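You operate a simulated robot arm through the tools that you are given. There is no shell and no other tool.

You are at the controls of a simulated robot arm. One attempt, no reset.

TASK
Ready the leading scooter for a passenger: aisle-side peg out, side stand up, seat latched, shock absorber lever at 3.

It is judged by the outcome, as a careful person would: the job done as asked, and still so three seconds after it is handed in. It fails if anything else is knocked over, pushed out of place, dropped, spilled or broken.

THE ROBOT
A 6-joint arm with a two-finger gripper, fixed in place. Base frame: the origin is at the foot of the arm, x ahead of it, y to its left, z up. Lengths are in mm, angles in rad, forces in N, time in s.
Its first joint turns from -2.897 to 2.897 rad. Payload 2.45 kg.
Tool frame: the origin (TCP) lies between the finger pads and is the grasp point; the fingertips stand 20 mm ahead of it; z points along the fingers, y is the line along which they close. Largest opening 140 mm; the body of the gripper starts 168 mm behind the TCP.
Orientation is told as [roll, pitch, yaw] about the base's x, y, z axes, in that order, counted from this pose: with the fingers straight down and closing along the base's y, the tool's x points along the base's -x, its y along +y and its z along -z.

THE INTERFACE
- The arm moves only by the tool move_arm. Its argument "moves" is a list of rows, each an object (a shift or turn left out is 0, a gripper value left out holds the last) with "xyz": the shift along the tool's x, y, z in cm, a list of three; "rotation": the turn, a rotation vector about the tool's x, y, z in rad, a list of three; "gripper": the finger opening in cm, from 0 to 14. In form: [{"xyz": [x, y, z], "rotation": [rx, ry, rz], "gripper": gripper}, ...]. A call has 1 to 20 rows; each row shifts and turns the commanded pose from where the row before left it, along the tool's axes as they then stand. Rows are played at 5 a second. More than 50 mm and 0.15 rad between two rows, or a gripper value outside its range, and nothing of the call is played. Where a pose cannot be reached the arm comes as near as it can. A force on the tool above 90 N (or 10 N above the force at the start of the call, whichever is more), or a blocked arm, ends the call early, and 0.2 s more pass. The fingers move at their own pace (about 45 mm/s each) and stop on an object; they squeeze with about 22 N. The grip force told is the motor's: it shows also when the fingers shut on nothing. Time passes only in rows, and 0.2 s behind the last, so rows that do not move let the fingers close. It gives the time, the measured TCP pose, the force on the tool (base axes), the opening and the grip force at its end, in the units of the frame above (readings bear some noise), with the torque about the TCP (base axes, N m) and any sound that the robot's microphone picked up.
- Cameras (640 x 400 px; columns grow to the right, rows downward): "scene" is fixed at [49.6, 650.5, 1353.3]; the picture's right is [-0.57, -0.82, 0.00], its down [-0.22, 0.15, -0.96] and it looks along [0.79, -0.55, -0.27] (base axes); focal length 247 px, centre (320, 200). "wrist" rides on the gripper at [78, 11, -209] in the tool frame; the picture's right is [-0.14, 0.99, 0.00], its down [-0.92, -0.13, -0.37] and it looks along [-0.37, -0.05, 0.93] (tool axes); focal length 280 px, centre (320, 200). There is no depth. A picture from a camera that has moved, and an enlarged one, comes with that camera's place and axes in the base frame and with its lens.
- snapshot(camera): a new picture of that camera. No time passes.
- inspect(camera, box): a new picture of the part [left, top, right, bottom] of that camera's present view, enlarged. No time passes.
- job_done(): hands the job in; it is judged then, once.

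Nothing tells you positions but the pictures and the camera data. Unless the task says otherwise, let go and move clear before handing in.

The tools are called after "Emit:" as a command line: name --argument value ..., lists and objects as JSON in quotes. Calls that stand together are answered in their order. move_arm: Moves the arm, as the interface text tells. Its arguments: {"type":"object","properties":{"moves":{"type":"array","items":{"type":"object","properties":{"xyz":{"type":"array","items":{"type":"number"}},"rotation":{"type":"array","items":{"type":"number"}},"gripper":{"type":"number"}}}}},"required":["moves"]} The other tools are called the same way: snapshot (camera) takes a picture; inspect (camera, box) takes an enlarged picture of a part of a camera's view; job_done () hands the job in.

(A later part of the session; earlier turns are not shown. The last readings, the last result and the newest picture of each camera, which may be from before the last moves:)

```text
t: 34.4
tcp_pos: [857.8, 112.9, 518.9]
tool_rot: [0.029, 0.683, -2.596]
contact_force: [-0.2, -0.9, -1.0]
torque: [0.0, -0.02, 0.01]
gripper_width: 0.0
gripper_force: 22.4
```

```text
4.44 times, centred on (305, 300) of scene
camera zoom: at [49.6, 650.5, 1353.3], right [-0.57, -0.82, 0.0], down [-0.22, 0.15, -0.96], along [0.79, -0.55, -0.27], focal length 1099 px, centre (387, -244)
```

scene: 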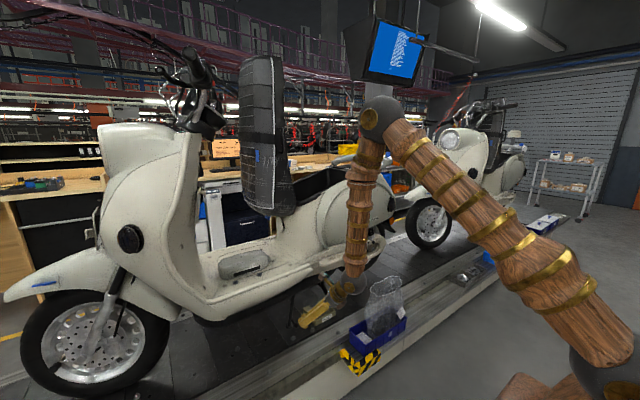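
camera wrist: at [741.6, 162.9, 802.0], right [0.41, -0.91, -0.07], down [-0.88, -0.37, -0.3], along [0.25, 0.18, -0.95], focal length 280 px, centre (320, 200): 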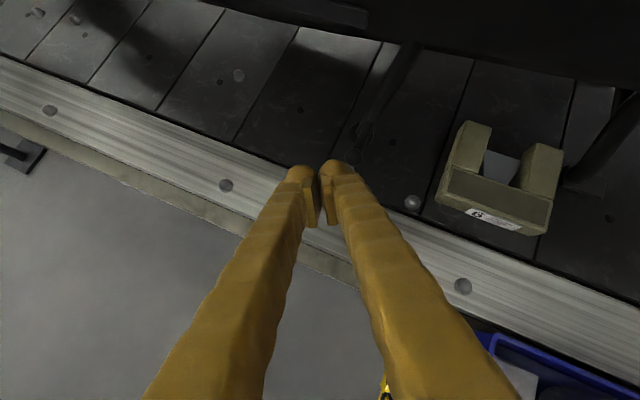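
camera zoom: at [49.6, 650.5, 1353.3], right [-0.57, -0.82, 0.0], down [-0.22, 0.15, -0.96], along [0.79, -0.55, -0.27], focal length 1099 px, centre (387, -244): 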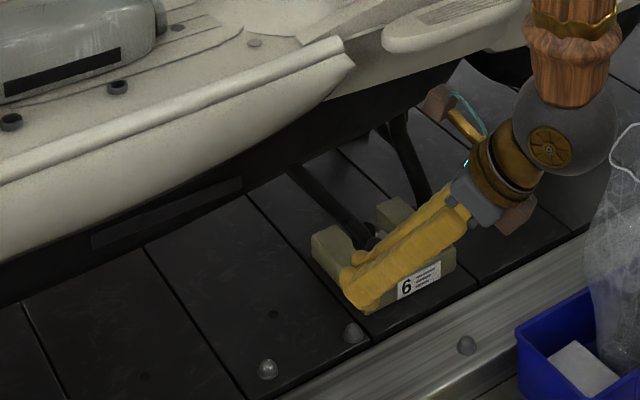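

The stand's foot is clearing the "6" block, which hasn't moved. I'll continue up the arc.

Emit:
move_arm --moves '[{"xyz": [0.06, 1.57, -1.5]}, {"xyz": [0.33, 1.42, -1.69]}, {"xyz": [0.61, 1.16, -1.79]}]'

Emit:
inspect --camera "wrist" --box '[250, 20, 450, 220]'

Emit:
inspect --camera "scene" --box '[260, 255, 350, 345]'

```text
t: 35.2
tcp_pos: [856.4, 65.3, 563.4]
tool_rot: [0.029, 0.682, -2.599]
contact_force: [-0.1, 0.5, 0.5]
torque: [-0.02, 0.0, 0.05]
gripper_width: 0.0
gripper_force: 21.8
```

```text
2.00 times, centred on (350, 120) of wrist
camera zoom: at [797.2, 24.2, 777.2], right [0.41, -0.91, -0.07], down [-0.88, -0.37, -0.3], along [0.25, 0.18, -0.95], focal length 561 px, centre (260, 360)
```

zoom: 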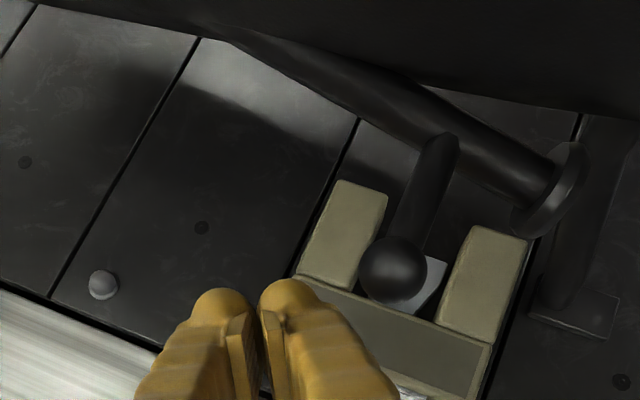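

```text
4.44 times, centred on (305, 300) of scene
camera zoom: at [49.6, 650.5, 1353.3], right [-0.57, -0.82, 0.0], down [-0.22, 0.15, -0.96], along [0.79, -0.55, -0.27], focal length 1099 px, centre (387, -244)
```

zoom: 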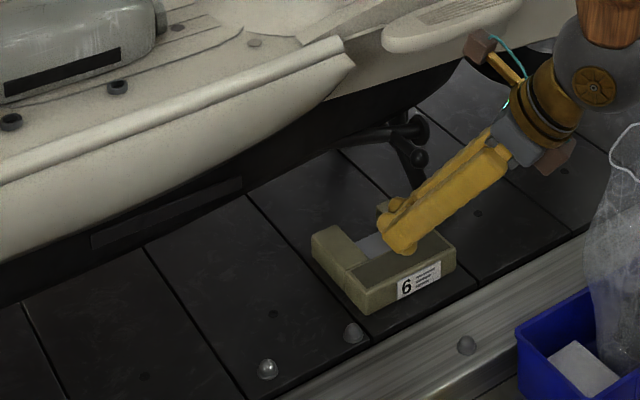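

The stand snapped up past its over-centre point ahead of my finger, and the spur is now near (883, 28, 612). I'll nudge it gently from below to confirm it's against its stop.

Emit:
move_arm --moves '[{"xyz": [0.55, 2.4, -2.8]}, {}]'

Emit:
inspect --camera "wrist" --box '[250, 20, 450, 220]'

Emit:
inspect --camera "scene" --box '[260, 235, 370, 325]'

```text
t: 35.8
tcp_pos: [853.8, 38.0, 589.1]
tool_rot: [0.026, 0.682, -2.597]
contact_force: [-0.7, 0.3, 0.6]
torque: [0.01, 0.01, -0.03]
gripper_width: 0.1
gripper_force: 21.9
```

```text
2.00 times, centred on (350, 120) of wrist
camera zoom: at [795.7, -2.4, 801.7], right [0.41, -0.91, -0.07], down [-0.88, -0.37, -0.3], along [0.25, 0.18, -0.95], focal length 561 px, centre (260, 360)
```

zoom: 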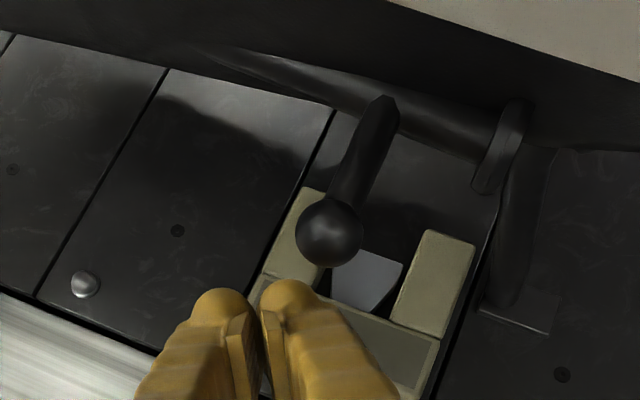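

```text
4.44 times, centred on (315, 280) of scene
camera zoom: at [49.6, 650.5, 1353.3], right [-0.57, -0.82, 0.0], down [-0.22, 0.15, -0.96], along [0.79, -0.55, -0.27], focal length 1099 px, centre (342, -156)
```

zoom: 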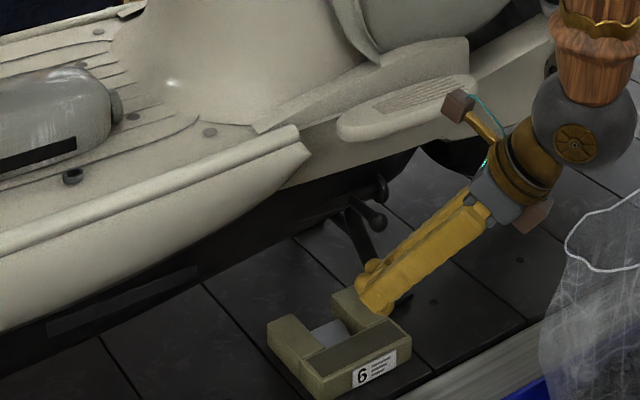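

The spring is carrying the stand all the way up; the spur has risen to about z=640 on its own. I'll back off, go up over the bin and jar, and move to view the shock lever.

Emit:
move_arm --moves '[{"xyz": [0, 0, -4.5]}, {"xyz": [0, 0, -4.5]}, {"xyz": [0, 0, -4.5]}, {"xyz": [0, 0, -4.5]}, {"xyz": [0, 0, -4.5]}, {"xyz": [0.17, 3.53, -2.9]}, {"xyz": [0.17, 3.53, -2.9]}, {"xyz": [0.17, 3.53, -2.9]}, {"xyz": [0.17, 3.53, -2.9]}, {"xyz": [0.17, 3.53, -2.9]}, {"xyz": [0.17, 3.53, -2.9]}, {"xyz": [0.17, 3.53, -2.9]}, {"rotation": [-0.063, -0.002, 0.078]}, {"rotation": [-0.063, -0.002, 0.078]}, {"rotation": [-0.063, -0.002, 0.078]}, {"rotation": [-0.063, -0.002, 0.078]}]'

Emit:
snapshot --camera "wrist"

Emit:
inspect --camera "scene" --box '[260, 235, 370, 325]'

```text
t: 39.2
tcp_pos: [751.8, -299.2, 934.3]
tool_rot: [0.025, 0.683, -3.003]
contact_force: [-0.7, -0.5, 0.0]
torque: [-0.01, 0.01, -0.03]
gripper_width: 0.0
gripper_force: 22.2
```

```text
taken
camera wrist: at [681.6, -315.1, 1147.0], right [0.02, -1.0, -0.07], down [-0.95, 0.0, -0.3], along [0.3, 0.07, -0.95], focal length 280 px, centre (320, 200)
```

wrist: 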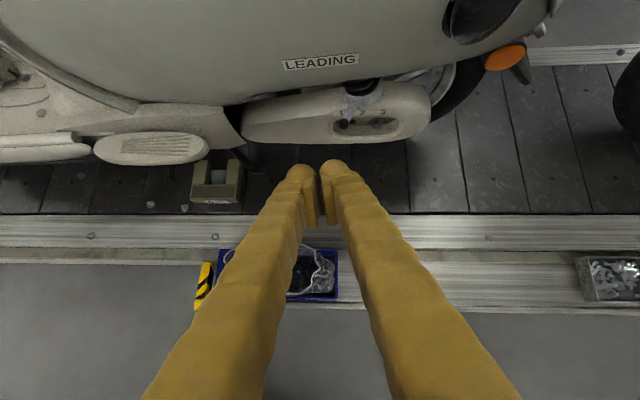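

```text
4.44 times, centred on (315, 280) of scene
camera zoom: at [49.6, 650.5, 1353.3], right [-0.57, -0.82, 0.0], down [-0.22, 0.15, -0.96], along [0.79, -0.55, -0.27], focal length 1099 px, centre (342, -156)
```

zoom: 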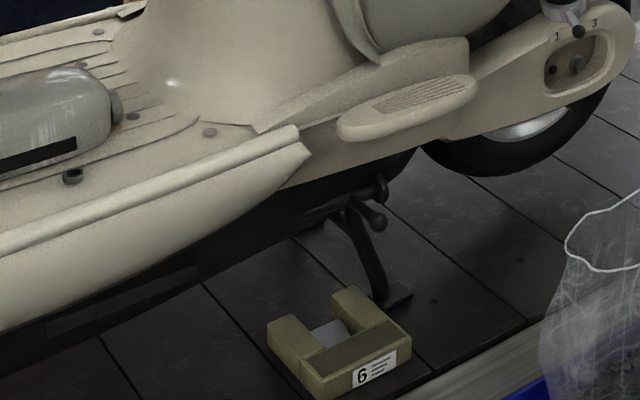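

The stand stays tucked up. Next I'll enlarge the shock lever from above.

Emit:
inspect --camera "wrist" --box '[310, 65, 440, 150]'

Emit:
inspect --camera "scene" --box '[355, 215, 405, 260]'

```text
4.71 times, centred on (375, 108) of wrist
camera zoom: at [681.6, -315.1, 1147.0], right [0.02, -1.0, -0.07], down [-0.95, 0.0, -0.3], along [0.3, 0.07, -0.95], focal length 1320 px, centre (61, 635)
```

zoom: 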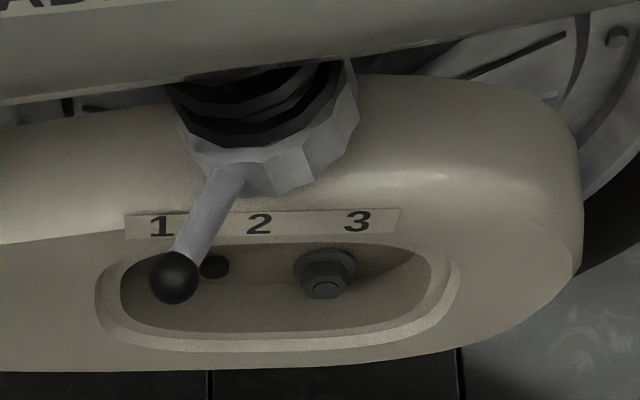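

```text
8.89 times, centred on (380, 238) of scene
camera zoom: at [49.6, 650.5, 1353.3], right [-0.57, -0.82, 0.0], down [-0.22, 0.15, -0.96], along [0.79, -0.55, -0.27], focal length 2198 px, centre (-213, -133)
```

zoom: 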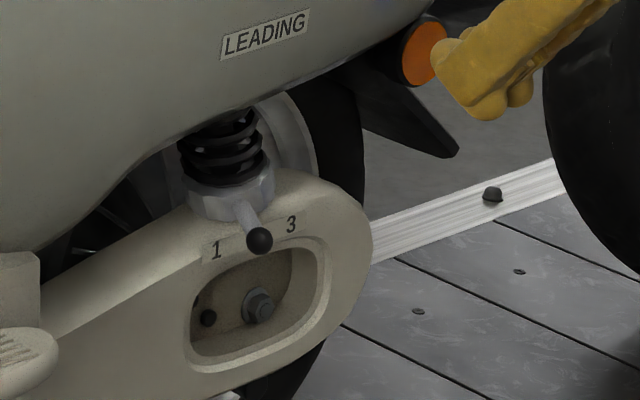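

The lever points to "1" with its ball near (924, -321, 763). The scale runs 1→3 rearward in 32 mm steps, so I need to push the ball about 62 mm toward -y. I'll approach to a standoff on its front side.

Emit:
move_arm --moves '[{"rotation": [0, 0.09, 0]}, {"xyz": [-0.26, -0.06, 4.14]}, {"xyz": [-0.26, -0.06, 4.14]}, {"xyz": [-0.26, -0.06, 4.14]}]'

Emit:
snapshot --camera "wrist"

Emit:
inspect --camera "scene" --box '[340, 195, 420, 265]'

```text
t: 40.2
tcp_pos: [830.7, -288.1, 841.6]
tool_rot: [0.03, 0.773, -2.995]
contact_force: [0.1, -0.2, -0.4]
torque: [0.02, 0.0, 0.01]
gripper_width: 0.0
gripper_force: 22.1
```

```text
taken
camera wrist: at [742.3, -306.9, 1046.8], right [0.03, -1.0, -0.08], down [-0.92, 0.0, -0.38], along [0.38, 0.08, -0.92], focal length 280 px, centre (320, 200)
```

wrist: 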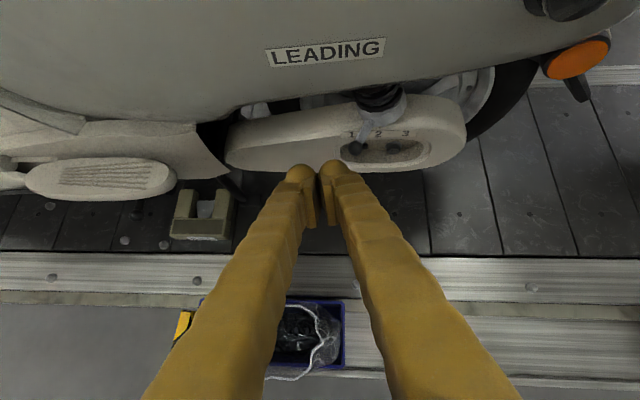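

```text
5.71 times, centred on (380, 230) of scene
camera zoom: at [49.6, 650.5, 1353.3], right [-0.57, -0.82, 0.0], down [-0.22, 0.15, -0.96], along [0.79, -0.55, -0.27], focal length 1413 px, centre (-23, 29)
```

zoom: 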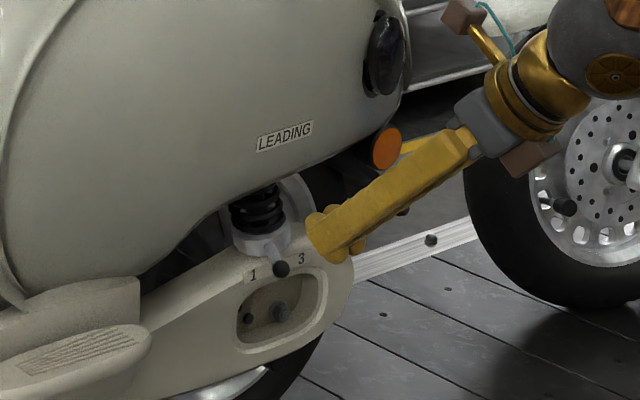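

Emit:
inspect --camera "wrist" --box '[280, 80, 440, 200]'

```text
3.33 times, centred on (360, 140) of wrist
camera zoom: at [742.3, -306.9, 1046.8], right [0.03, -1.0, -0.08], down [-0.92, 0.0, -0.38], along [0.38, 0.08, -0.92], focal length 935 px, centre (187, 400)
```

zoom: 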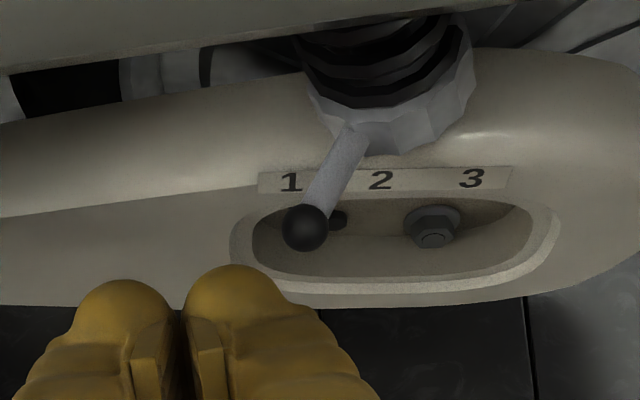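

The ball estimate is confirmed at (924, -322, 764). I'll advance along the tool axis with about 20 mm of side clearance from the ball.

Emit:
move_arm --moves '[{"xyz": [0, 0, 4.5]}, {"xyz": [0, 0, 4]}]'

Emit:
inspect --camera "wrist" --box '[270, 60, 430, 220]'

Emit:
inspect --camera "scene" --box '[340, 195, 420, 265]'

```text
t: 40.8
tcp_pos: [888.7, -282.6, 779.6]
tool_rot: [0.028, 0.773, -2.997]
contact_force: [-0.2, 0.3, 0.3]
torque: [-0.02, 0.02, 0.0]
gripper_width: 0.1
gripper_force: 21.8
```

```text
2.50 times, centred on (350, 140) of wrist
camera zoom: at [800.8, -301.5, 985.6], right [0.03, -1.0, -0.08], down [-0.92, 0.0, -0.38], along [0.38, 0.08, -0.92], focal length 701 px, centre (245, 350)
```

zoom: 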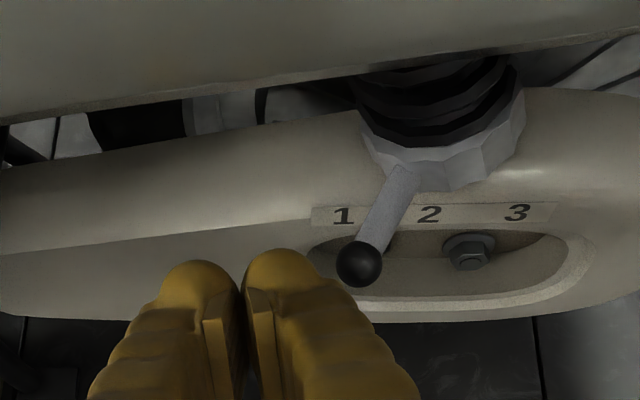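

```text
5.71 times, centred on (380, 230) of scene
camera zoom: at [49.6, 650.5, 1353.3], right [-0.57, -0.82, 0.0], down [-0.22, 0.15, -0.96], along [0.79, -0.55, -0.27], focal length 1413 px, centre (-23, 29)
```

zoom: 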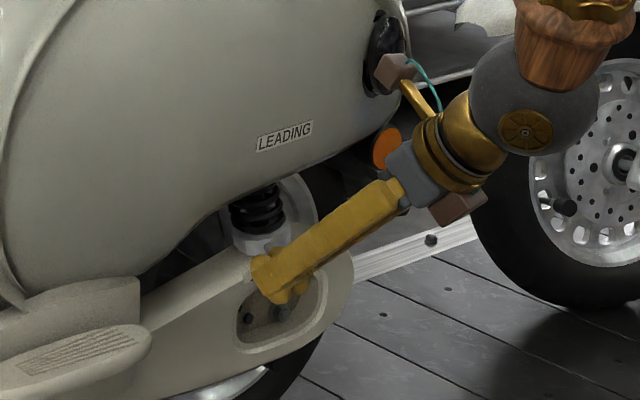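

The ball is right beside the fingertip. I'll advance the last 16 mm, then push toward -y in 1 cm steps to position 2 and check.

Emit:
move_arm --moves '[{"xyz": [0, 0, 1.6]}, {"xyz": [-0.1, 0.99, -0.07]}, {"xyz": [-0.1, 0.99, -0.07]}, {"xyz": [-0.1, 0.99, -0.07]}, {"xyz": [-0.1, 0.99, -0.07]}, {"xyz": [-0.1, 0.99, -0.07]}]'

Emit:
inspect --camera "wrist" --box '[270, 60, 430, 220]'

```text
t: 41.9
tcp_pos: [900.5, -309.6, 770.2]
tool_rot: [0.026, 0.772, -2.988]
contact_force: [-18.4, 15.6, 17.2]
torque: [0.09, -0.31, -0.08]
gripper_width: 0.0
gripper_force: 21.9
stopped in row 5: the force on the tool passed its limit at 113 N (the readings are from after the stop); the commanded pose is now the measured one
```

```text
2.50 times, centred on (350, 140) of wrist
camera zoom: at [812.4, -329.3, 974.6], right [0.04, -1.0, -0.08], down [-0.92, 0.0, -0.38], along [0.38, 0.09, -0.92], focal length 701 px, centre (245, 350)
```

zoom: 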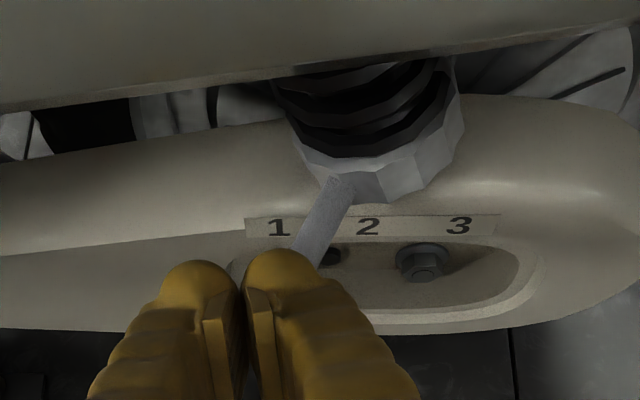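

The domed fingertip was riding on the ball rather than sitting beside it, and the lever hasn't moved. Re-triangulating the scale face gives x≈955, so there's room to go about 12 mm deeper; I'll back off sideways, advance and push again.

Emit:
move_arm --moves '[{"xyz": [-0.1, -0.4, -1.0]}, {"xyz": [0.3, -2.6, 0.2]}]'

Emit:
inspect --camera "wrist" --box '[270, 60, 430, 220]'

Emit:
inspect --camera "scene" --box '[340, 195, 420, 265]'

```text
t: 42.5
tcp_pos: [891.6, -281.6, 774.5]
tool_rot: [0.026, 0.773, -2.989]
contact_force: [-0.3, -0.2, 0.1]
torque: [0.01, 0.01, -0.02]
gripper_width: 0.0
gripper_force: 21.9
```

```text
2.50 times, centred on (350, 140) of wrist
camera zoom: at [804.5, -300.6, 980.3], right [0.03, -1.0, -0.08], down [-0.92, 0.0, -0.38], along [0.38, 0.08, -0.92], focal length 701 px, centre (245, 350)
```

zoom: 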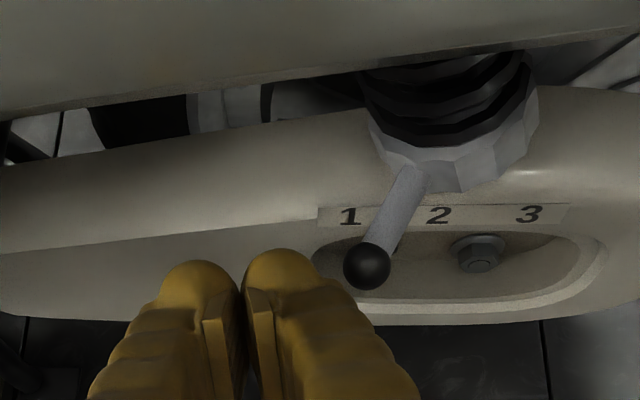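

```text
5.71 times, centred on (380, 230) of scene
camera zoom: at [49.6, 650.5, 1353.3], right [-0.57, -0.82, 0.0], down [-0.22, 0.15, -0.96], along [0.79, -0.55, -0.27], focal length 1413 px, centre (-23, 29)
```

zoom: 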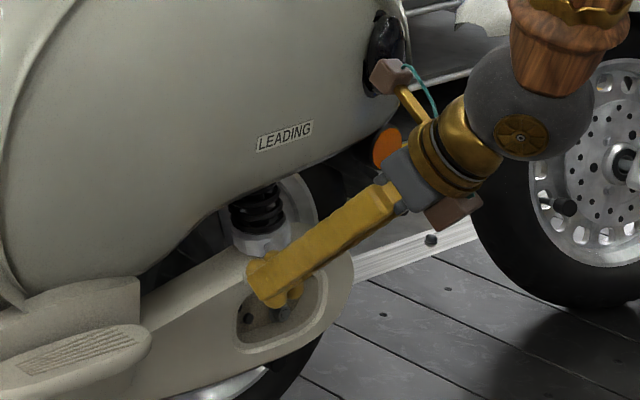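

Emit:
move_arm --moves '[{"xyz": [0.3, 0, 1.1]}, {"xyz": [0.38, 0, 1.06]}, {"xyz": [-0.1, 0.99, -0.07]}, {"xyz": [-0.1, 0.99, -0.07]}, {"xyz": [-0.05, 0.5, -0.04]}]'

Emit:
inspect --camera "wrist" --box '[270, 60, 430, 220]'

```text
t: 43.6
tcp_pos: [911.2, -293.3, 764.9]
tool_rot: [0.023, 0.773, -2.984]
contact_force: [-15.7, 18.2, 13.7]
torque: [-0.21, -0.08, -0.2]
gripper_width: 0.1
gripper_force: 22.2
stopped in row 5: the force on the tool passed its limit at 106 N (the readings are from after the stop); the commanded pose is now the measured one
```

```text
2.50 times, centred on (350, 140) of wrist
camera zoom: at [823.3, -313.9, 970.2], right [0.04, -1.0, -0.08], down [-0.92, -0.01, -0.38], along [0.38, 0.09, -0.92], focal length 701 px, centre (245, 350)
```

zoom: 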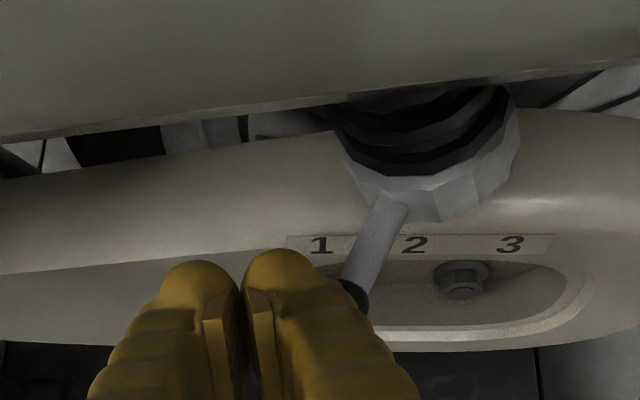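

The finger's outer side is a bulging dome, so it wedges against the ball. The inner pads are flat, so I'll back off, open the fingers, straddle the ball and push with the inner pad.

Emit:
move_arm --moves '[{"xyz": [0, -0.8, -0.8]}, {"xyz": [0, 0, -4.5], "gripper": 5}, {}, {"xyz": [0.3, 2.0, 0]}, {"xyz": [0, 1.9, 0]}]'

Emit:
inspect --camera "wrist" --box '[250, 60, 410, 220]'

```text
t: 44.8
tcp_pos: [880.1, -329.0, 807.4]
tool_rot: [0.025, 0.774, -2.985]
contact_force: [-1.2, 0.4, -0.6]
torque: [0.05, 0.0, -0.01]
gripper_width: 50.1
gripper_force: 0.0
```

```text
2.50 times, centred on (330, 140) of wrist
camera zoom: at [792.3, -349.4, 1011.2], right [0.04, -1.0, -0.08], down [-0.92, -0.01, -0.38], along [0.38, 0.09, -0.92], focal length 701 px, centre (295, 350)
```

zoom: 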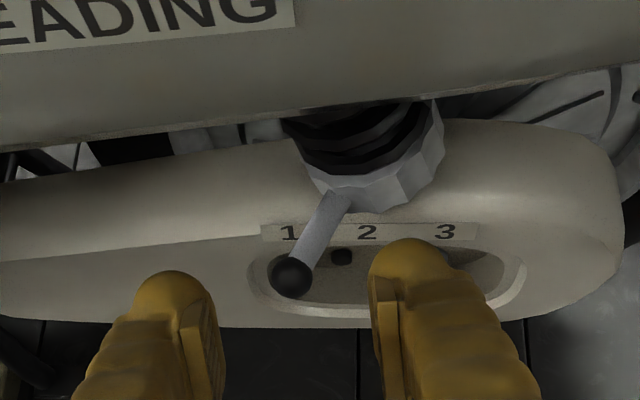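

The ball is centred between the open fingers. I'll advance slowly so the pads straddle it.

Emit:
move_arm --moves '[{"xyz": [-0.1, 0, 2.0]}, {"xyz": [-0.1, 0, 1.5]}, {"xyz": [-0.1, 0, 1.0]}, {"xyz": [0, 0, 0.8]}]'

Emit:
inspect --camera "wrist" --box '[250, 60, 410, 220]'

Emit:
inspect --camera "scene" --box '[340, 195, 420, 265]'

```text
t: 45.8
tcp_pos: [916.6, -325.5, 764.2]
tool_rot: [0.025, 0.774, -2.985]
contact_force: [-0.9, -0.1, -0.5]
torque: [-0.02, 0.02, 0.01]
gripper_width: 50.3
gripper_force: 0.0
```

```text
2.50 times, centred on (330, 140) of wrist
camera zoom: at [828.0, -345.6, 969.8], right [0.04, -1.0, -0.08], down [-0.92, -0.01, -0.38], along [0.38, 0.09, -0.92], focal length 701 px, centre (295, 350)
```

zoom: 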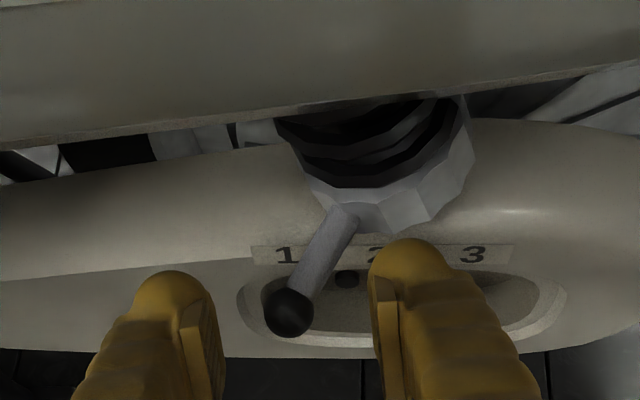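

```text
5.71 times, centred on (380, 230) of scene
camera zoom: at [49.6, 650.5, 1353.3], right [-0.57, -0.82, 0.0], down [-0.22, 0.15, -0.96], along [0.79, -0.55, -0.27], focal length 1413 px, centre (-23, 29)
```

zoom: 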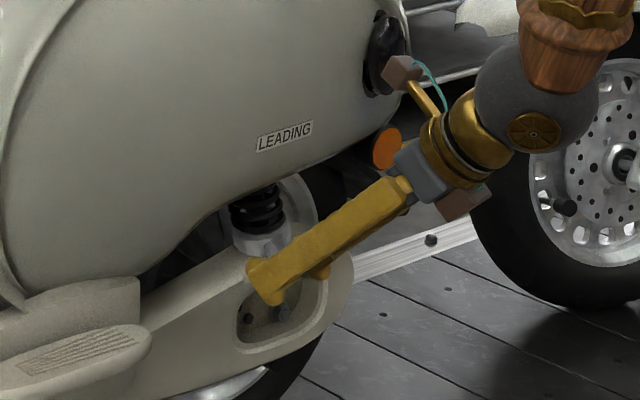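

The fingers straddle the ball without contact. I'll narrow the gap to about 26 mm and pull it toward -y in small steps.

Emit:
move_arm --moves '[{"gripper": 2.6}, {}, {"xyz": [-0.11, 0.99, -0.08]}, {"xyz": [-0.11, 0.99, -0.08]}, {"xyz": [-0.11, 0.99, -0.08]}, {"xyz": [-0.05, 0.5, -0.04]}]'

Emit:
inspect --camera "wrist" --box '[250, 60, 410, 220]'

```text
t: 47.2
tcp_pos: [917.9, -361.1, 764.7]
tool_rot: [0.024, 0.773, -2.986]
contact_force: [-0.1, 1.3, -0.2]
torque: [-0.02, -0.01, 0.0]
gripper_width: 26.7
gripper_force: 0.9
```

```text
2.50 times, centred on (330, 140) of wrist
camera zoom: at [829.2, -381.0, 970.3], right [0.04, -1.0, -0.08], down [-0.92, -0.01, -0.38], along [0.38, 0.09, -0.92], focal length 701 px, centre (295, 350)
```

zoom: 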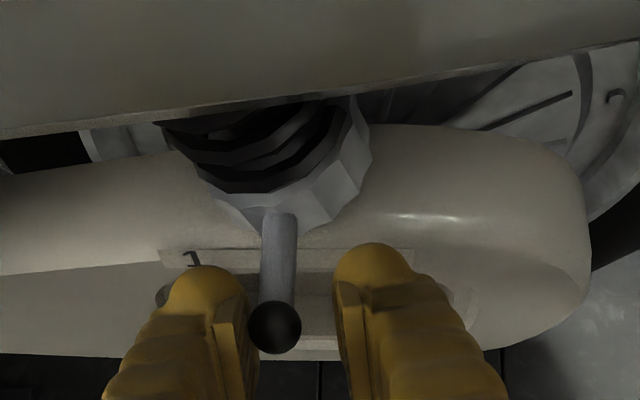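

The lever has moved easily to around 2. I'll continue toward 3.

Emit:
move_arm --moves '[{"xyz": [-0.11, 0.99, -0.08]}, {"xyz": [-0.11, 0.99, -0.08]}, {"xyz": [-0.06, 0.5, -0.04]}]'

Emit:
inspect --camera "wrist" --box '[250, 60, 410, 220]'

```text
t: 48.0
tcp_pos: [917.0, -386.0, 766.0]
tool_rot: [0.025, 0.773, -2.983]
contact_force: [0.6, -0.3, 0.0]
torque: [0.0, 0.01, 0.03]
gripper_width: 25.9
gripper_force: 0.0
```

```text
2.50 times, centred on (330, 140) of wrist
camera zoom: at [828.3, -405.5, 970.4], right [0.04, -1.0, -0.08], down [-0.92, -0.01, -0.38], along [0.38, 0.09, -0.92], focal length 701 px, centre (295, 350)
```

zoom: 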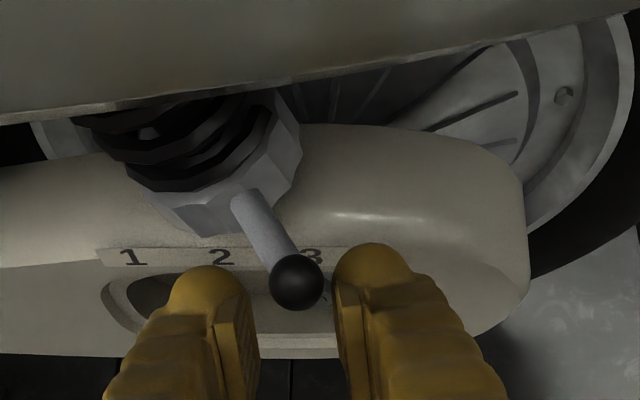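

The lever has snapped to 3. I'll open the fingers and retract straight back along the tool axis.

Emit:
move_arm --moves '[{"gripper": 5}, {}, {"xyz": [0, 0, -3]}, {"xyz": [0, 0, -4.5]}, {"xyz": [0, 0, -4.5]}]'

Emit:
inspect --camera "wrist" --box '[230, 60, 390, 200]'

Emit:
inspect --camera "scene" --box '[290, 200, 410, 290]'

```text
t: 49.2
tcp_pos: [831.5, -395.2, 851.6]
tool_rot: [0.025, 0.771, -2.984]
contact_force: [0.6, -0.1, -0.7]
torque: [0.01, -0.03, 0.03]
gripper_width: 49.8
gripper_force: 0.0
```

```text
2.86 times, centred on (310, 130) of wrist
camera zoom: at [743.7, -415.5, 1056.7], right [0.04, -1.0, -0.08], down [-0.92, -0.01, -0.38], along [0.38, 0.09, -0.92], focal length 801 px, centre (349, 400)
```

zoom: 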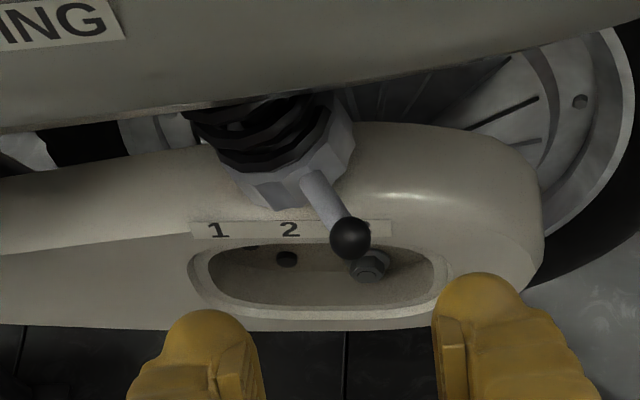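

```text
4.44 times, centred on (350, 245) of scene
camera zoom: at [49.6, 650.5, 1353.3], right [-0.57, -0.82, 0.0], down [-0.22, 0.15, -0.96], along [0.79, -0.55, -0.27], focal length 1099 px, centre (187, 0)
```

zoom: 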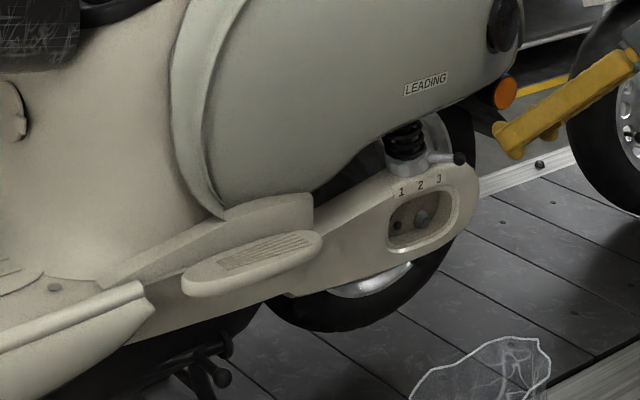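

The lever is set at 3. Next is the peg, so I'll move over for a close look at how it is hinged.

Emit:
move_arm --moves '[{"xyz": [0.3, -1.0, -4.0], "gripper": 14}, {"xyz": [0.34, -4.3, 0]}, {"xyz": [0.34, -4.3, 0]}, {"xyz": [0.34, -4.3, 0]}, {"xyz": [0.34, -4.3, 0]}, {"xyz": [0.34, -4.3, 0]}, {"xyz": [0.34, -4.3, 0]}, {"xyz": [0.34, -4.3, 0]}, {"xyz": [0.34, -4.3, 0]}, {"rotation": [0.07, 0.002, -0.07]}, {"rotation": [0.07, 0.002, -0.07]}]'

Emit:
snapshot --camera "wrist"

```text
t: 51.6
tcp_pos: [779.4, -45.8, 893.8]
tool_rot: [0.019, 0.773, -2.788]
contact_force: [0.2, -0.3, -0.2]
torque: [0.01, 0.01, 0.04]
gripper_width: 140.0
gripper_force: 0.1
```

```text
taken
camera wrist: at [696.1, -83.0, 1099.8], right [0.24, -0.97, -0.08], down [-0.91, -0.19, -0.38], along [0.35, 0.16, -0.92], focal length 280 px, centre (320, 200)
```

wrist: 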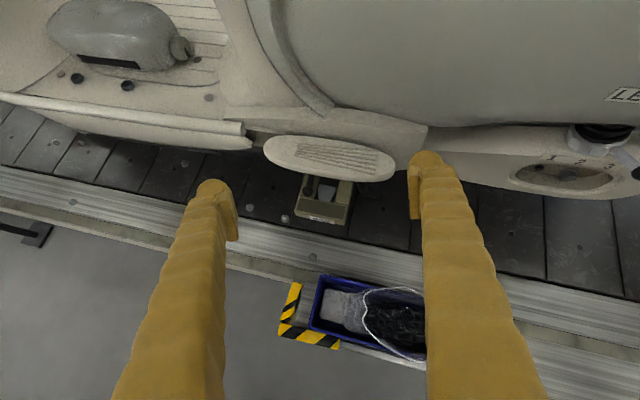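

Emit:
inspect --camera "wrist" --box '[230, 90, 440, 220]'

Emit:
inspect --camera "wrist" --box '[240, 120, 330, 190]'

Emit:
inspect --camera "wrist" --box '[330, 120, 420, 190]'

Emit:
inspect --camera "scene" --box '[310, 235, 350, 270]'

```text
3.05 times, centred on (335, 155) of wrist
camera zoom: at [696.1, -83.0, 1099.8], right [0.24, -0.97, -0.08], down [-0.91, -0.19, -0.38], along [0.35, 0.16, -0.92], focal length 854 px, centre (274, 337)
```

zoom: 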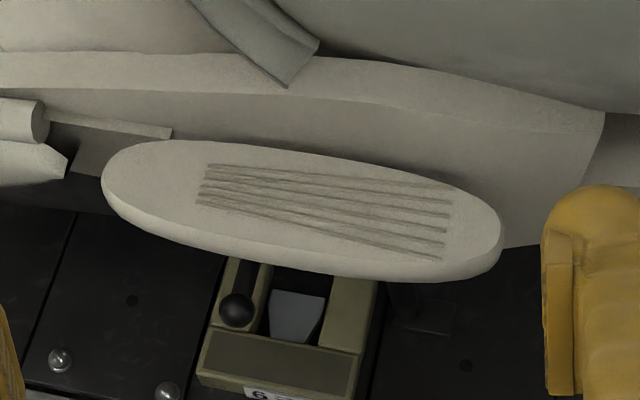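

```text
5.71 times, centred on (285, 155) of wrist
camera zoom: at [696.1, -83.0, 1099.8], right [0.24, -0.97, -0.08], down [-0.91, -0.19, -0.38], along [0.35, 0.16, -0.92], focal length 1602 px, centre (520, 457)
```

zoom: 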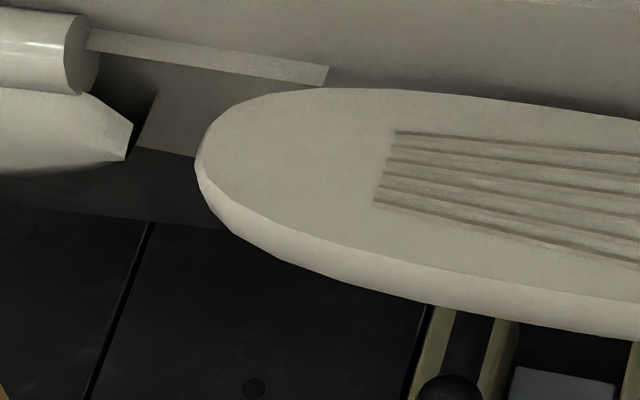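

```text
5.71 times, centred on (375, 155) of wrist
camera zoom: at [696.1, -83.0, 1099.8], right [0.24, -0.97, -0.08], down [-0.91, -0.19, -0.38], along [0.35, 0.16, -0.92], focal length 1602 px, centre (6, 457)
```

zoom: 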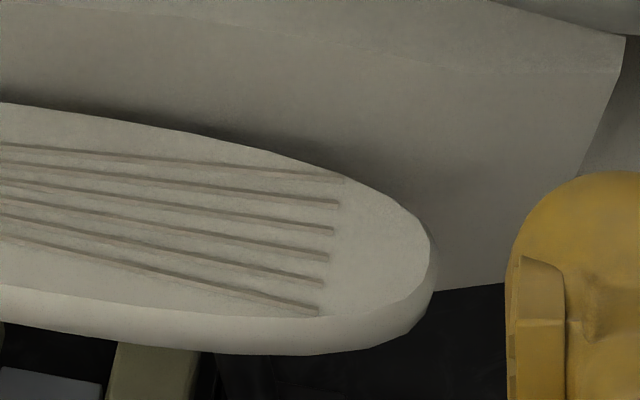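

```text
11.43 times, centred on (330, 252) of scene
camera zoom: at [49.6, 650.5, 1353.3], right [-0.57, -0.82, 0.0], down [-0.22, 0.15, -0.96], along [0.79, -0.55, -0.27], focal length 2826 px, centre (206, -400)
```

zoom: 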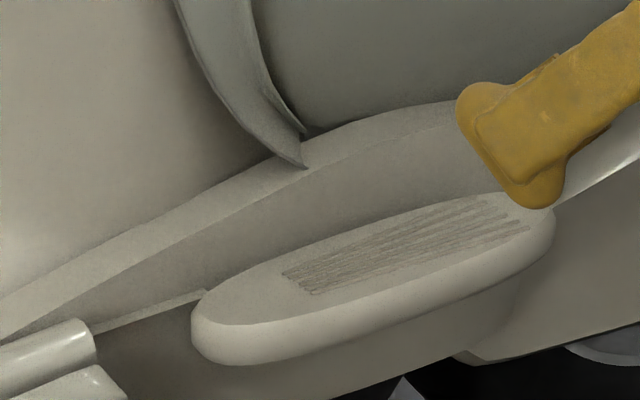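

I make the peg an elongated slab, top at z≈768, about 18 mm thick, from (880, 71) at the front to (891, -110) at the rear with its inner edge against the wall. I'll roll the gripper 90° so it can pinch the rear end top and bottom.

Emit:
move_arm --moves '[{"rotation": [0, 0, 0.143], "gripper": 7}, {"rotation": [0, 0, 0.143]}, {"rotation": [0, 0, 0.143]}, {"rotation": [0, 0, 0.143]}, {"rotation": [0, 0, 0.143]}, {"rotation": [0, 0, 0.143]}, {"rotation": [0, 0, 0.143]}, {"rotation": [0, 0, 0.143]}, {"rotation": [0, 0, 0.143]}, {"rotation": [0, 0, 0.143]}, {"rotation": [0, 0, 0.143]}, {"xyz": [0, -1.5, 1.5], "rotation": [0.124, 0, 0]}, {"rotation": [0.124, 0, 0]}, {"rotation": [0.124, 0, 0]}, {"rotation": [0.124, 0, 0]}, {"rotation": [0.124, 0, 0]}]'

Emit:
snapshot --camera "wrist"

Emit:
snapshot --camera "scene"

```text
t: 55.0
tcp_pos: [797.1, -38.2, 893.6]
tool_rot: [-1.395, 0.015, 1.904]
contact_force: [-0.6, 0.4, -0.4]
torque: [0.01, -0.01, -0.01]
gripper_width: 70.0
gripper_force: 0.1
```

```text
taken
camera wrist: at [627.1, -180.5, 921.9], right [-0.2, 0.06, -0.98], down [-0.63, 0.76, 0.18], along [0.75, 0.65, -0.12], focal length 280 px, centre (320, 200)
```

wrist: 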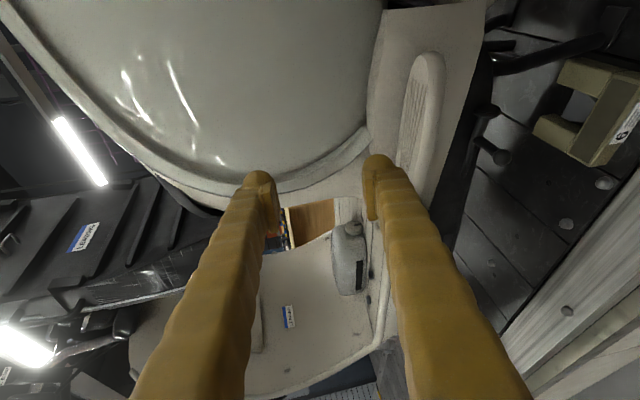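

```text
taken
```

scene: 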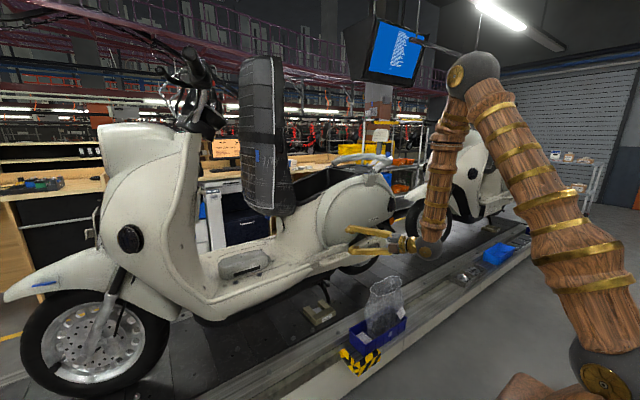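

The roll and pitch were fully reachable. I'll lower to a standoff in front of the peg's rear end.

Emit:
move_arm --moves '[{"xyz": [1.92, 3.09, -0.06]}, {"xyz": [1.92, 3.09, -0.06]}, {"xyz": [1.92, 3.09, -0.06]}, {"xyz": [1.92, 3.09, -0.06]}]'

Emit:
snapshot --camera "wrist"

Emit:
inspect --camera "scene" --box '[300, 210, 420, 310]'

```text
t: 56.0
tcp_pos: [800.6, -120.5, 772.4]
tool_rot: [-1.393, 0.014, 1.909]
contact_force: [0.8, 0.5, -0.7]
torque: [-0.01, 0.03, -0.02]
gripper_width: 69.9
gripper_force: 0.1
```

```text
taken
camera wrist: at [629.5, -262.5, 801.8], right [-0.21, 0.06, -0.98], down [-0.63, 0.76, 0.18], along [0.75, 0.65, -0.12], focal length 280 px, centre (320, 200)
```

wrist: 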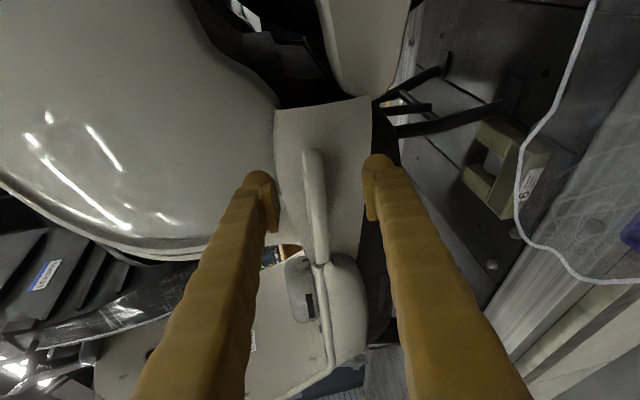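

```text
4.00 times, centred on (360, 260) of scene
camera zoom: at [49.6, 650.5, 1353.3], right [-0.57, -0.82, 0.0], down [-0.22, 0.15, -0.96], along [0.79, -0.55, -0.27], focal length 989 px, centre (160, -40)
```

zoom: 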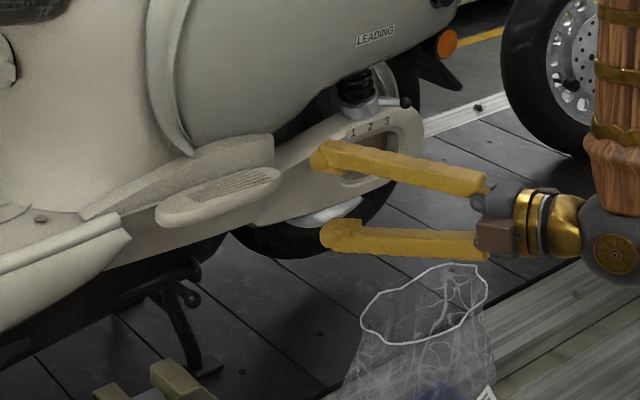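

The peg's end lies between the open fingers. I'll advance along the tool axis in two stages.

Emit:
move_arm --moves '[{"xyz": [0, 0, 3.0]}, {"xyz": [0, 0, 2.5]}]'

Emit:
snapshot --camera "wrist"

Emit:
inspect --camera "scene" --box '[300, 210, 420, 310]'

```text
t: 56.6
tcp_pos: [851.1, -103.0, 763.3]
tool_rot: [-1.391, 0.015, 1.907]
contact_force: [0.4, 0.0, -0.3]
torque: [0.0, 0.0, 0.01]
gripper_width: 69.9
gripper_force: 0.1
```

```text
taken
camera wrist: at [680.8, -245.6, 791.6], right [-0.21, 0.06, -0.98], down [-0.63, 0.76, 0.18], along [0.75, 0.65, -0.12], focal length 280 px, centre (320, 200)
```

wrist: 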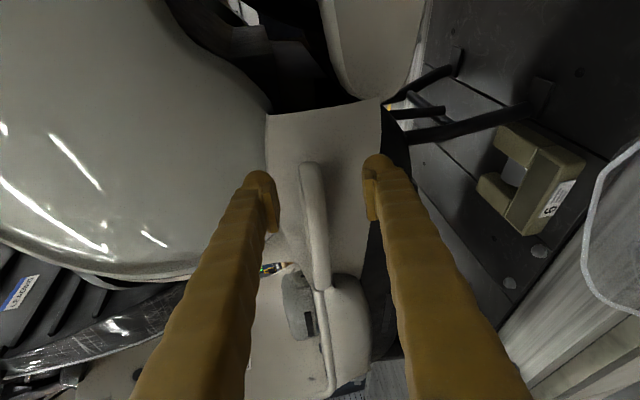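

```text
4.00 times, centred on (360, 260) of scene
camera zoom: at [49.6, 650.5, 1353.3], right [-0.57, -0.82, 0.0], down [-0.22, 0.15, -0.96], along [0.79, -0.55, -0.27], focal length 989 px, centre (160, -40)
```

zoom: 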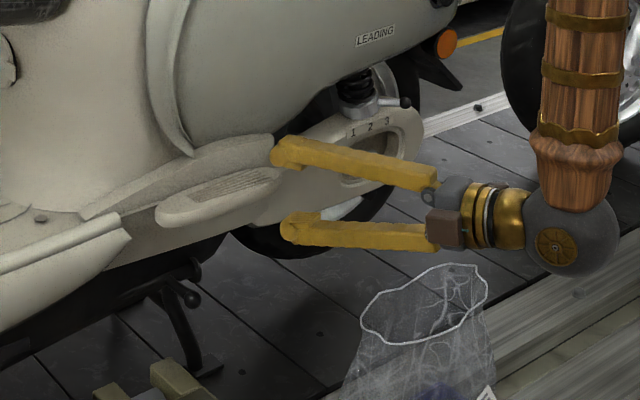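

Emit:
inspect --camera "wrist" --box '[240, 90, 420, 300]'

```text
1.90 times, centred on (330, 195) of wrist
camera zoom: at [680.8, -245.6, 791.6], right [-0.21, 0.06, -0.98], down [-0.63, 0.76, 0.18], along [0.75, 0.65, -0.12], focal length 534 px, centre (301, 210)
```

zoom: 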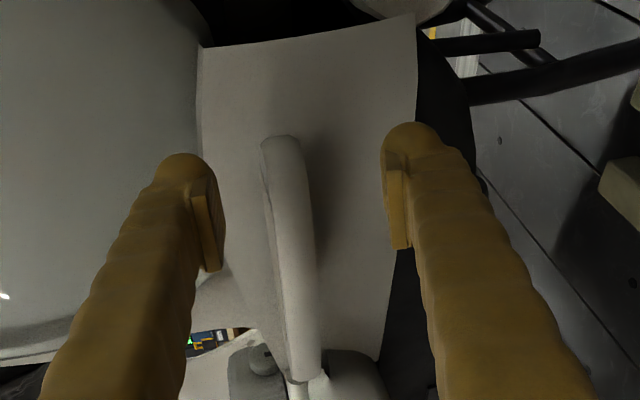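

Emit:
move_arm --moves '[{"xyz": [0, 0, 1.3]}, {"xyz": [0, 0, 0.9]}, {}]'

Emit:
inspect --camera "wrist" --box '[240, 90, 420, 300]'

Emit:
inspect --camera "scene" --box '[310, 220, 390, 280]'

```text
t: 57.4
tcp_pos: [872.8, -95.2, 759.9]
tool_rot: [-1.394, 0.015, 1.906]
contact_force: [-0.3, -0.4, 0.3]
torque: [-0.02, 0.02, 0.01]
gripper_width: 70.0
gripper_force: 0.1
```

```text
1.90 times, centred on (330, 195) of wrist
camera zoom: at [702.1, -238.3, 787.5], right [-0.21, 0.06, -0.98], down [-0.63, 0.76, 0.18], along [0.75, 0.65, -0.12], focal length 534 px, centre (301, 210)
```

zoom: 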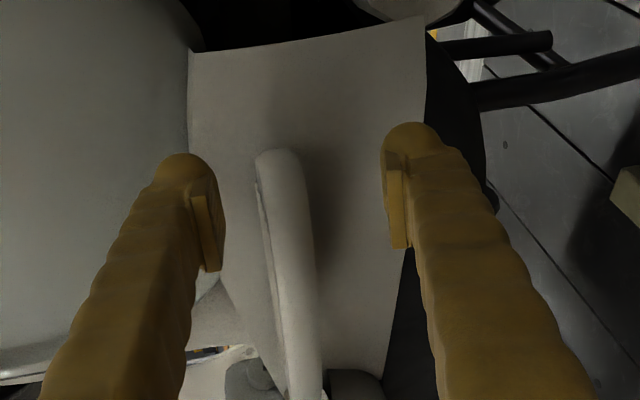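

```text
6.67 times, centred on (350, 250) of scene
camera zoom: at [49.6, 650.5, 1353.3], right [-0.57, -0.82, 0.0], down [-0.22, 0.15, -0.96], along [0.79, -0.55, -0.27], focal length 1649 px, centre (120, -133)
```

zoom: 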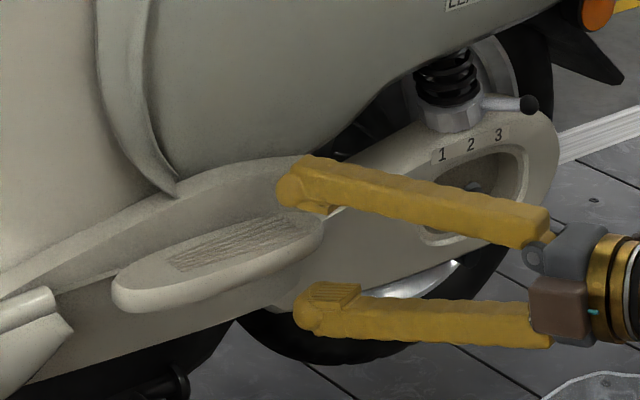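

The peg's end is centred between the pads. I'll close on it.

Emit:
move_arm --moves '[{"gripper": 1.0}, {}, {}, {}, {}]'

Emit:
inspect --camera "wrist" --box '[240, 90, 420, 300]'

Emit:
inspect --camera "scene" --box '[310, 220, 390, 280]'

```text
t: 58.6
tcp_pos: [872.3, -94.9, 759.2]
tool_rot: [-1.394, 0.015, 1.909]
contact_force: [3.9, 6.2, 30.6]
torque: [0.24, -0.24, -0.16]
gripper_width: 30.9
gripper_force: 16.1
```

```text
1.90 times, centred on (330, 195) of wrist
camera zoom: at [702.2, -238.2, 788.3], right [-0.2, 0.06, -0.98], down [-0.63, 0.76, 0.18], along [0.75, 0.65, -0.12], focal length 534 px, centre (301, 210)
```

zoom: 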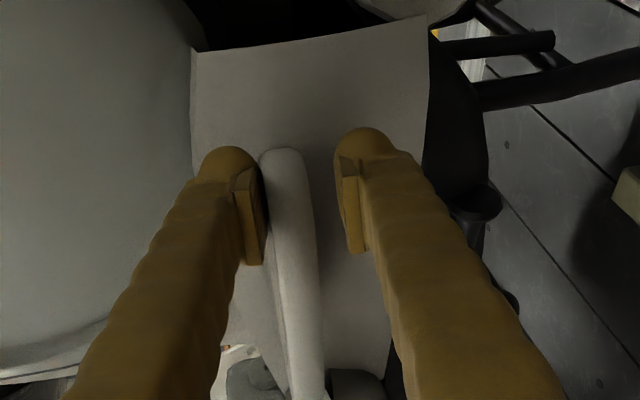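

```text
6.67 times, centred on (350, 250) of scene
camera zoom: at [49.6, 650.5, 1353.3], right [-0.57, -0.82, 0.0], down [-0.22, 0.15, -0.96], along [0.79, -0.55, -0.27], focal length 1649 px, centre (120, -133)
```

zoom: 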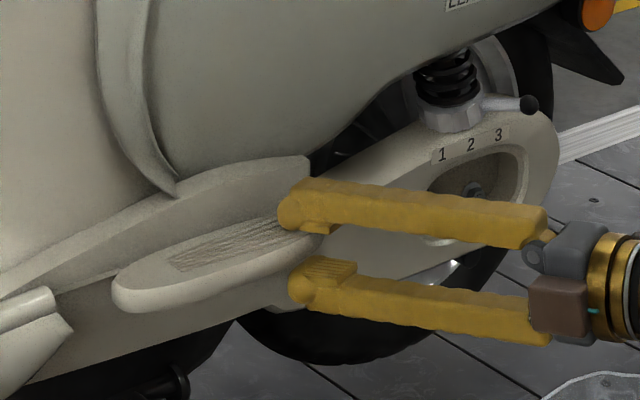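

The upper pad touched first, so the grip is centred slightly low. I'll raise the tool a few millimetres to balance it.

Emit:
move_arm --moves '[{"xyz": [0, -0.3, 0]}, {"xyz": [0, -0.3, 0]}, {}, {}]'

Emit:
inspect --camera "wrist" --box '[240, 90, 420, 300]'

```text
t: 59.6
tcp_pos: [873.3, -97.3, 763.4]
tool_rot: [-1.39, 0.013, 1.906]
contact_force: [0.9, -2.5, 17.2]
torque: [0.19, -0.16, 0.04]
gripper_width: 21.4
gripper_force: 8.4
```

```text
1.90 times, centred on (330, 195) of wrist
camera zoom: at [702.4, -237.7, 793.6], right [-0.21, 0.06, -0.98], down [-0.63, 0.76, 0.18], along [0.75, 0.65, -0.12], focal length 534 px, centre (301, 210)
```

zoom: 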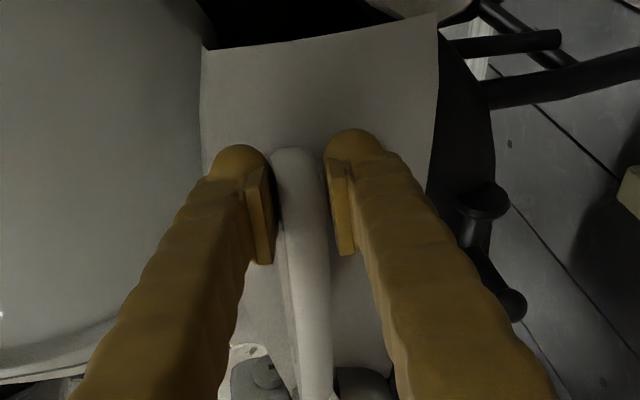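

Emit:
move_arm --moves '[{"xyz": [0, -0.2, 0]}, {"xyz": [0, -0.15, 0]}, {}, {}]'

```text
t: 60.6
tcp_pos: [873.3, -95.8, 767.5]
tool_rot: [-1.387, 0.012, 1.908]
contact_force: [-5.0, -8.3, -28.0]
torque: [-0.1, -0.44, 0.91]
gripper_width: 17.9
gripper_force: 43.3
```

Gripped at 17.9 mm. I'll ease down slightly to balance, then pull outward (-x) a little to see which way it yields.

Emit:
move_arm --moves '[{"xyz": [0, 0.15, 0]}, {}]'

Emit:
move_arm --moves '[{"xyz": [-0.17, 0.08, -0.47]}, {"xyz": [-0.17, 0.08, -0.47]}]'

Emit:
inspect --camera "wrist" --box '[240, 90, 420, 300]'

```text
t: 61.2
tcp_pos: [872.8, -95.8, 766.2]
tool_rot: [-1.393, 0.012, 1.911]
contact_force: [0.8, -5.9, -26.1]
torque: [-0.05, -0.43, -0.03]
gripper_width: 18.0
gripper_force: 43.0
```

```text
t: 61.8
tcp_pos: [863.8, -93.9, 766.6]
tool_rot: [-1.392, 0.014, 1.908]
contact_force: [10.2, 7.5, -26.4]
torque: [0.42, -0.06, -0.98]
gripper_width: 17.9
gripper_force: 42.9
```

```text
1.90 times, centred on (330, 195) of wrist
camera zoom: at [692.3, -236.4, 795.4], right [-0.21, 0.06, -0.98], down [-0.63, 0.76, 0.18], along [0.75, 0.65, -0.12], focal length 534 px, centre (301, 210)
```

zoom: 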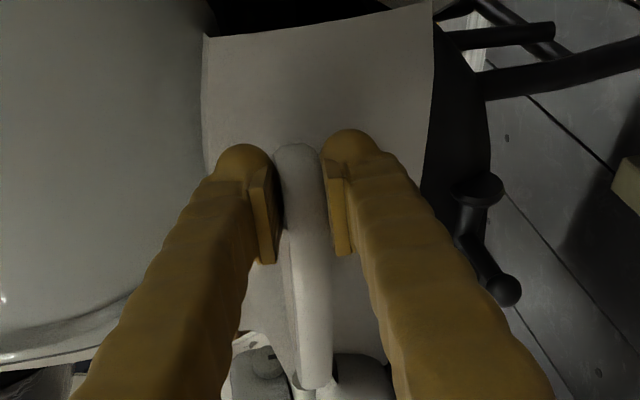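

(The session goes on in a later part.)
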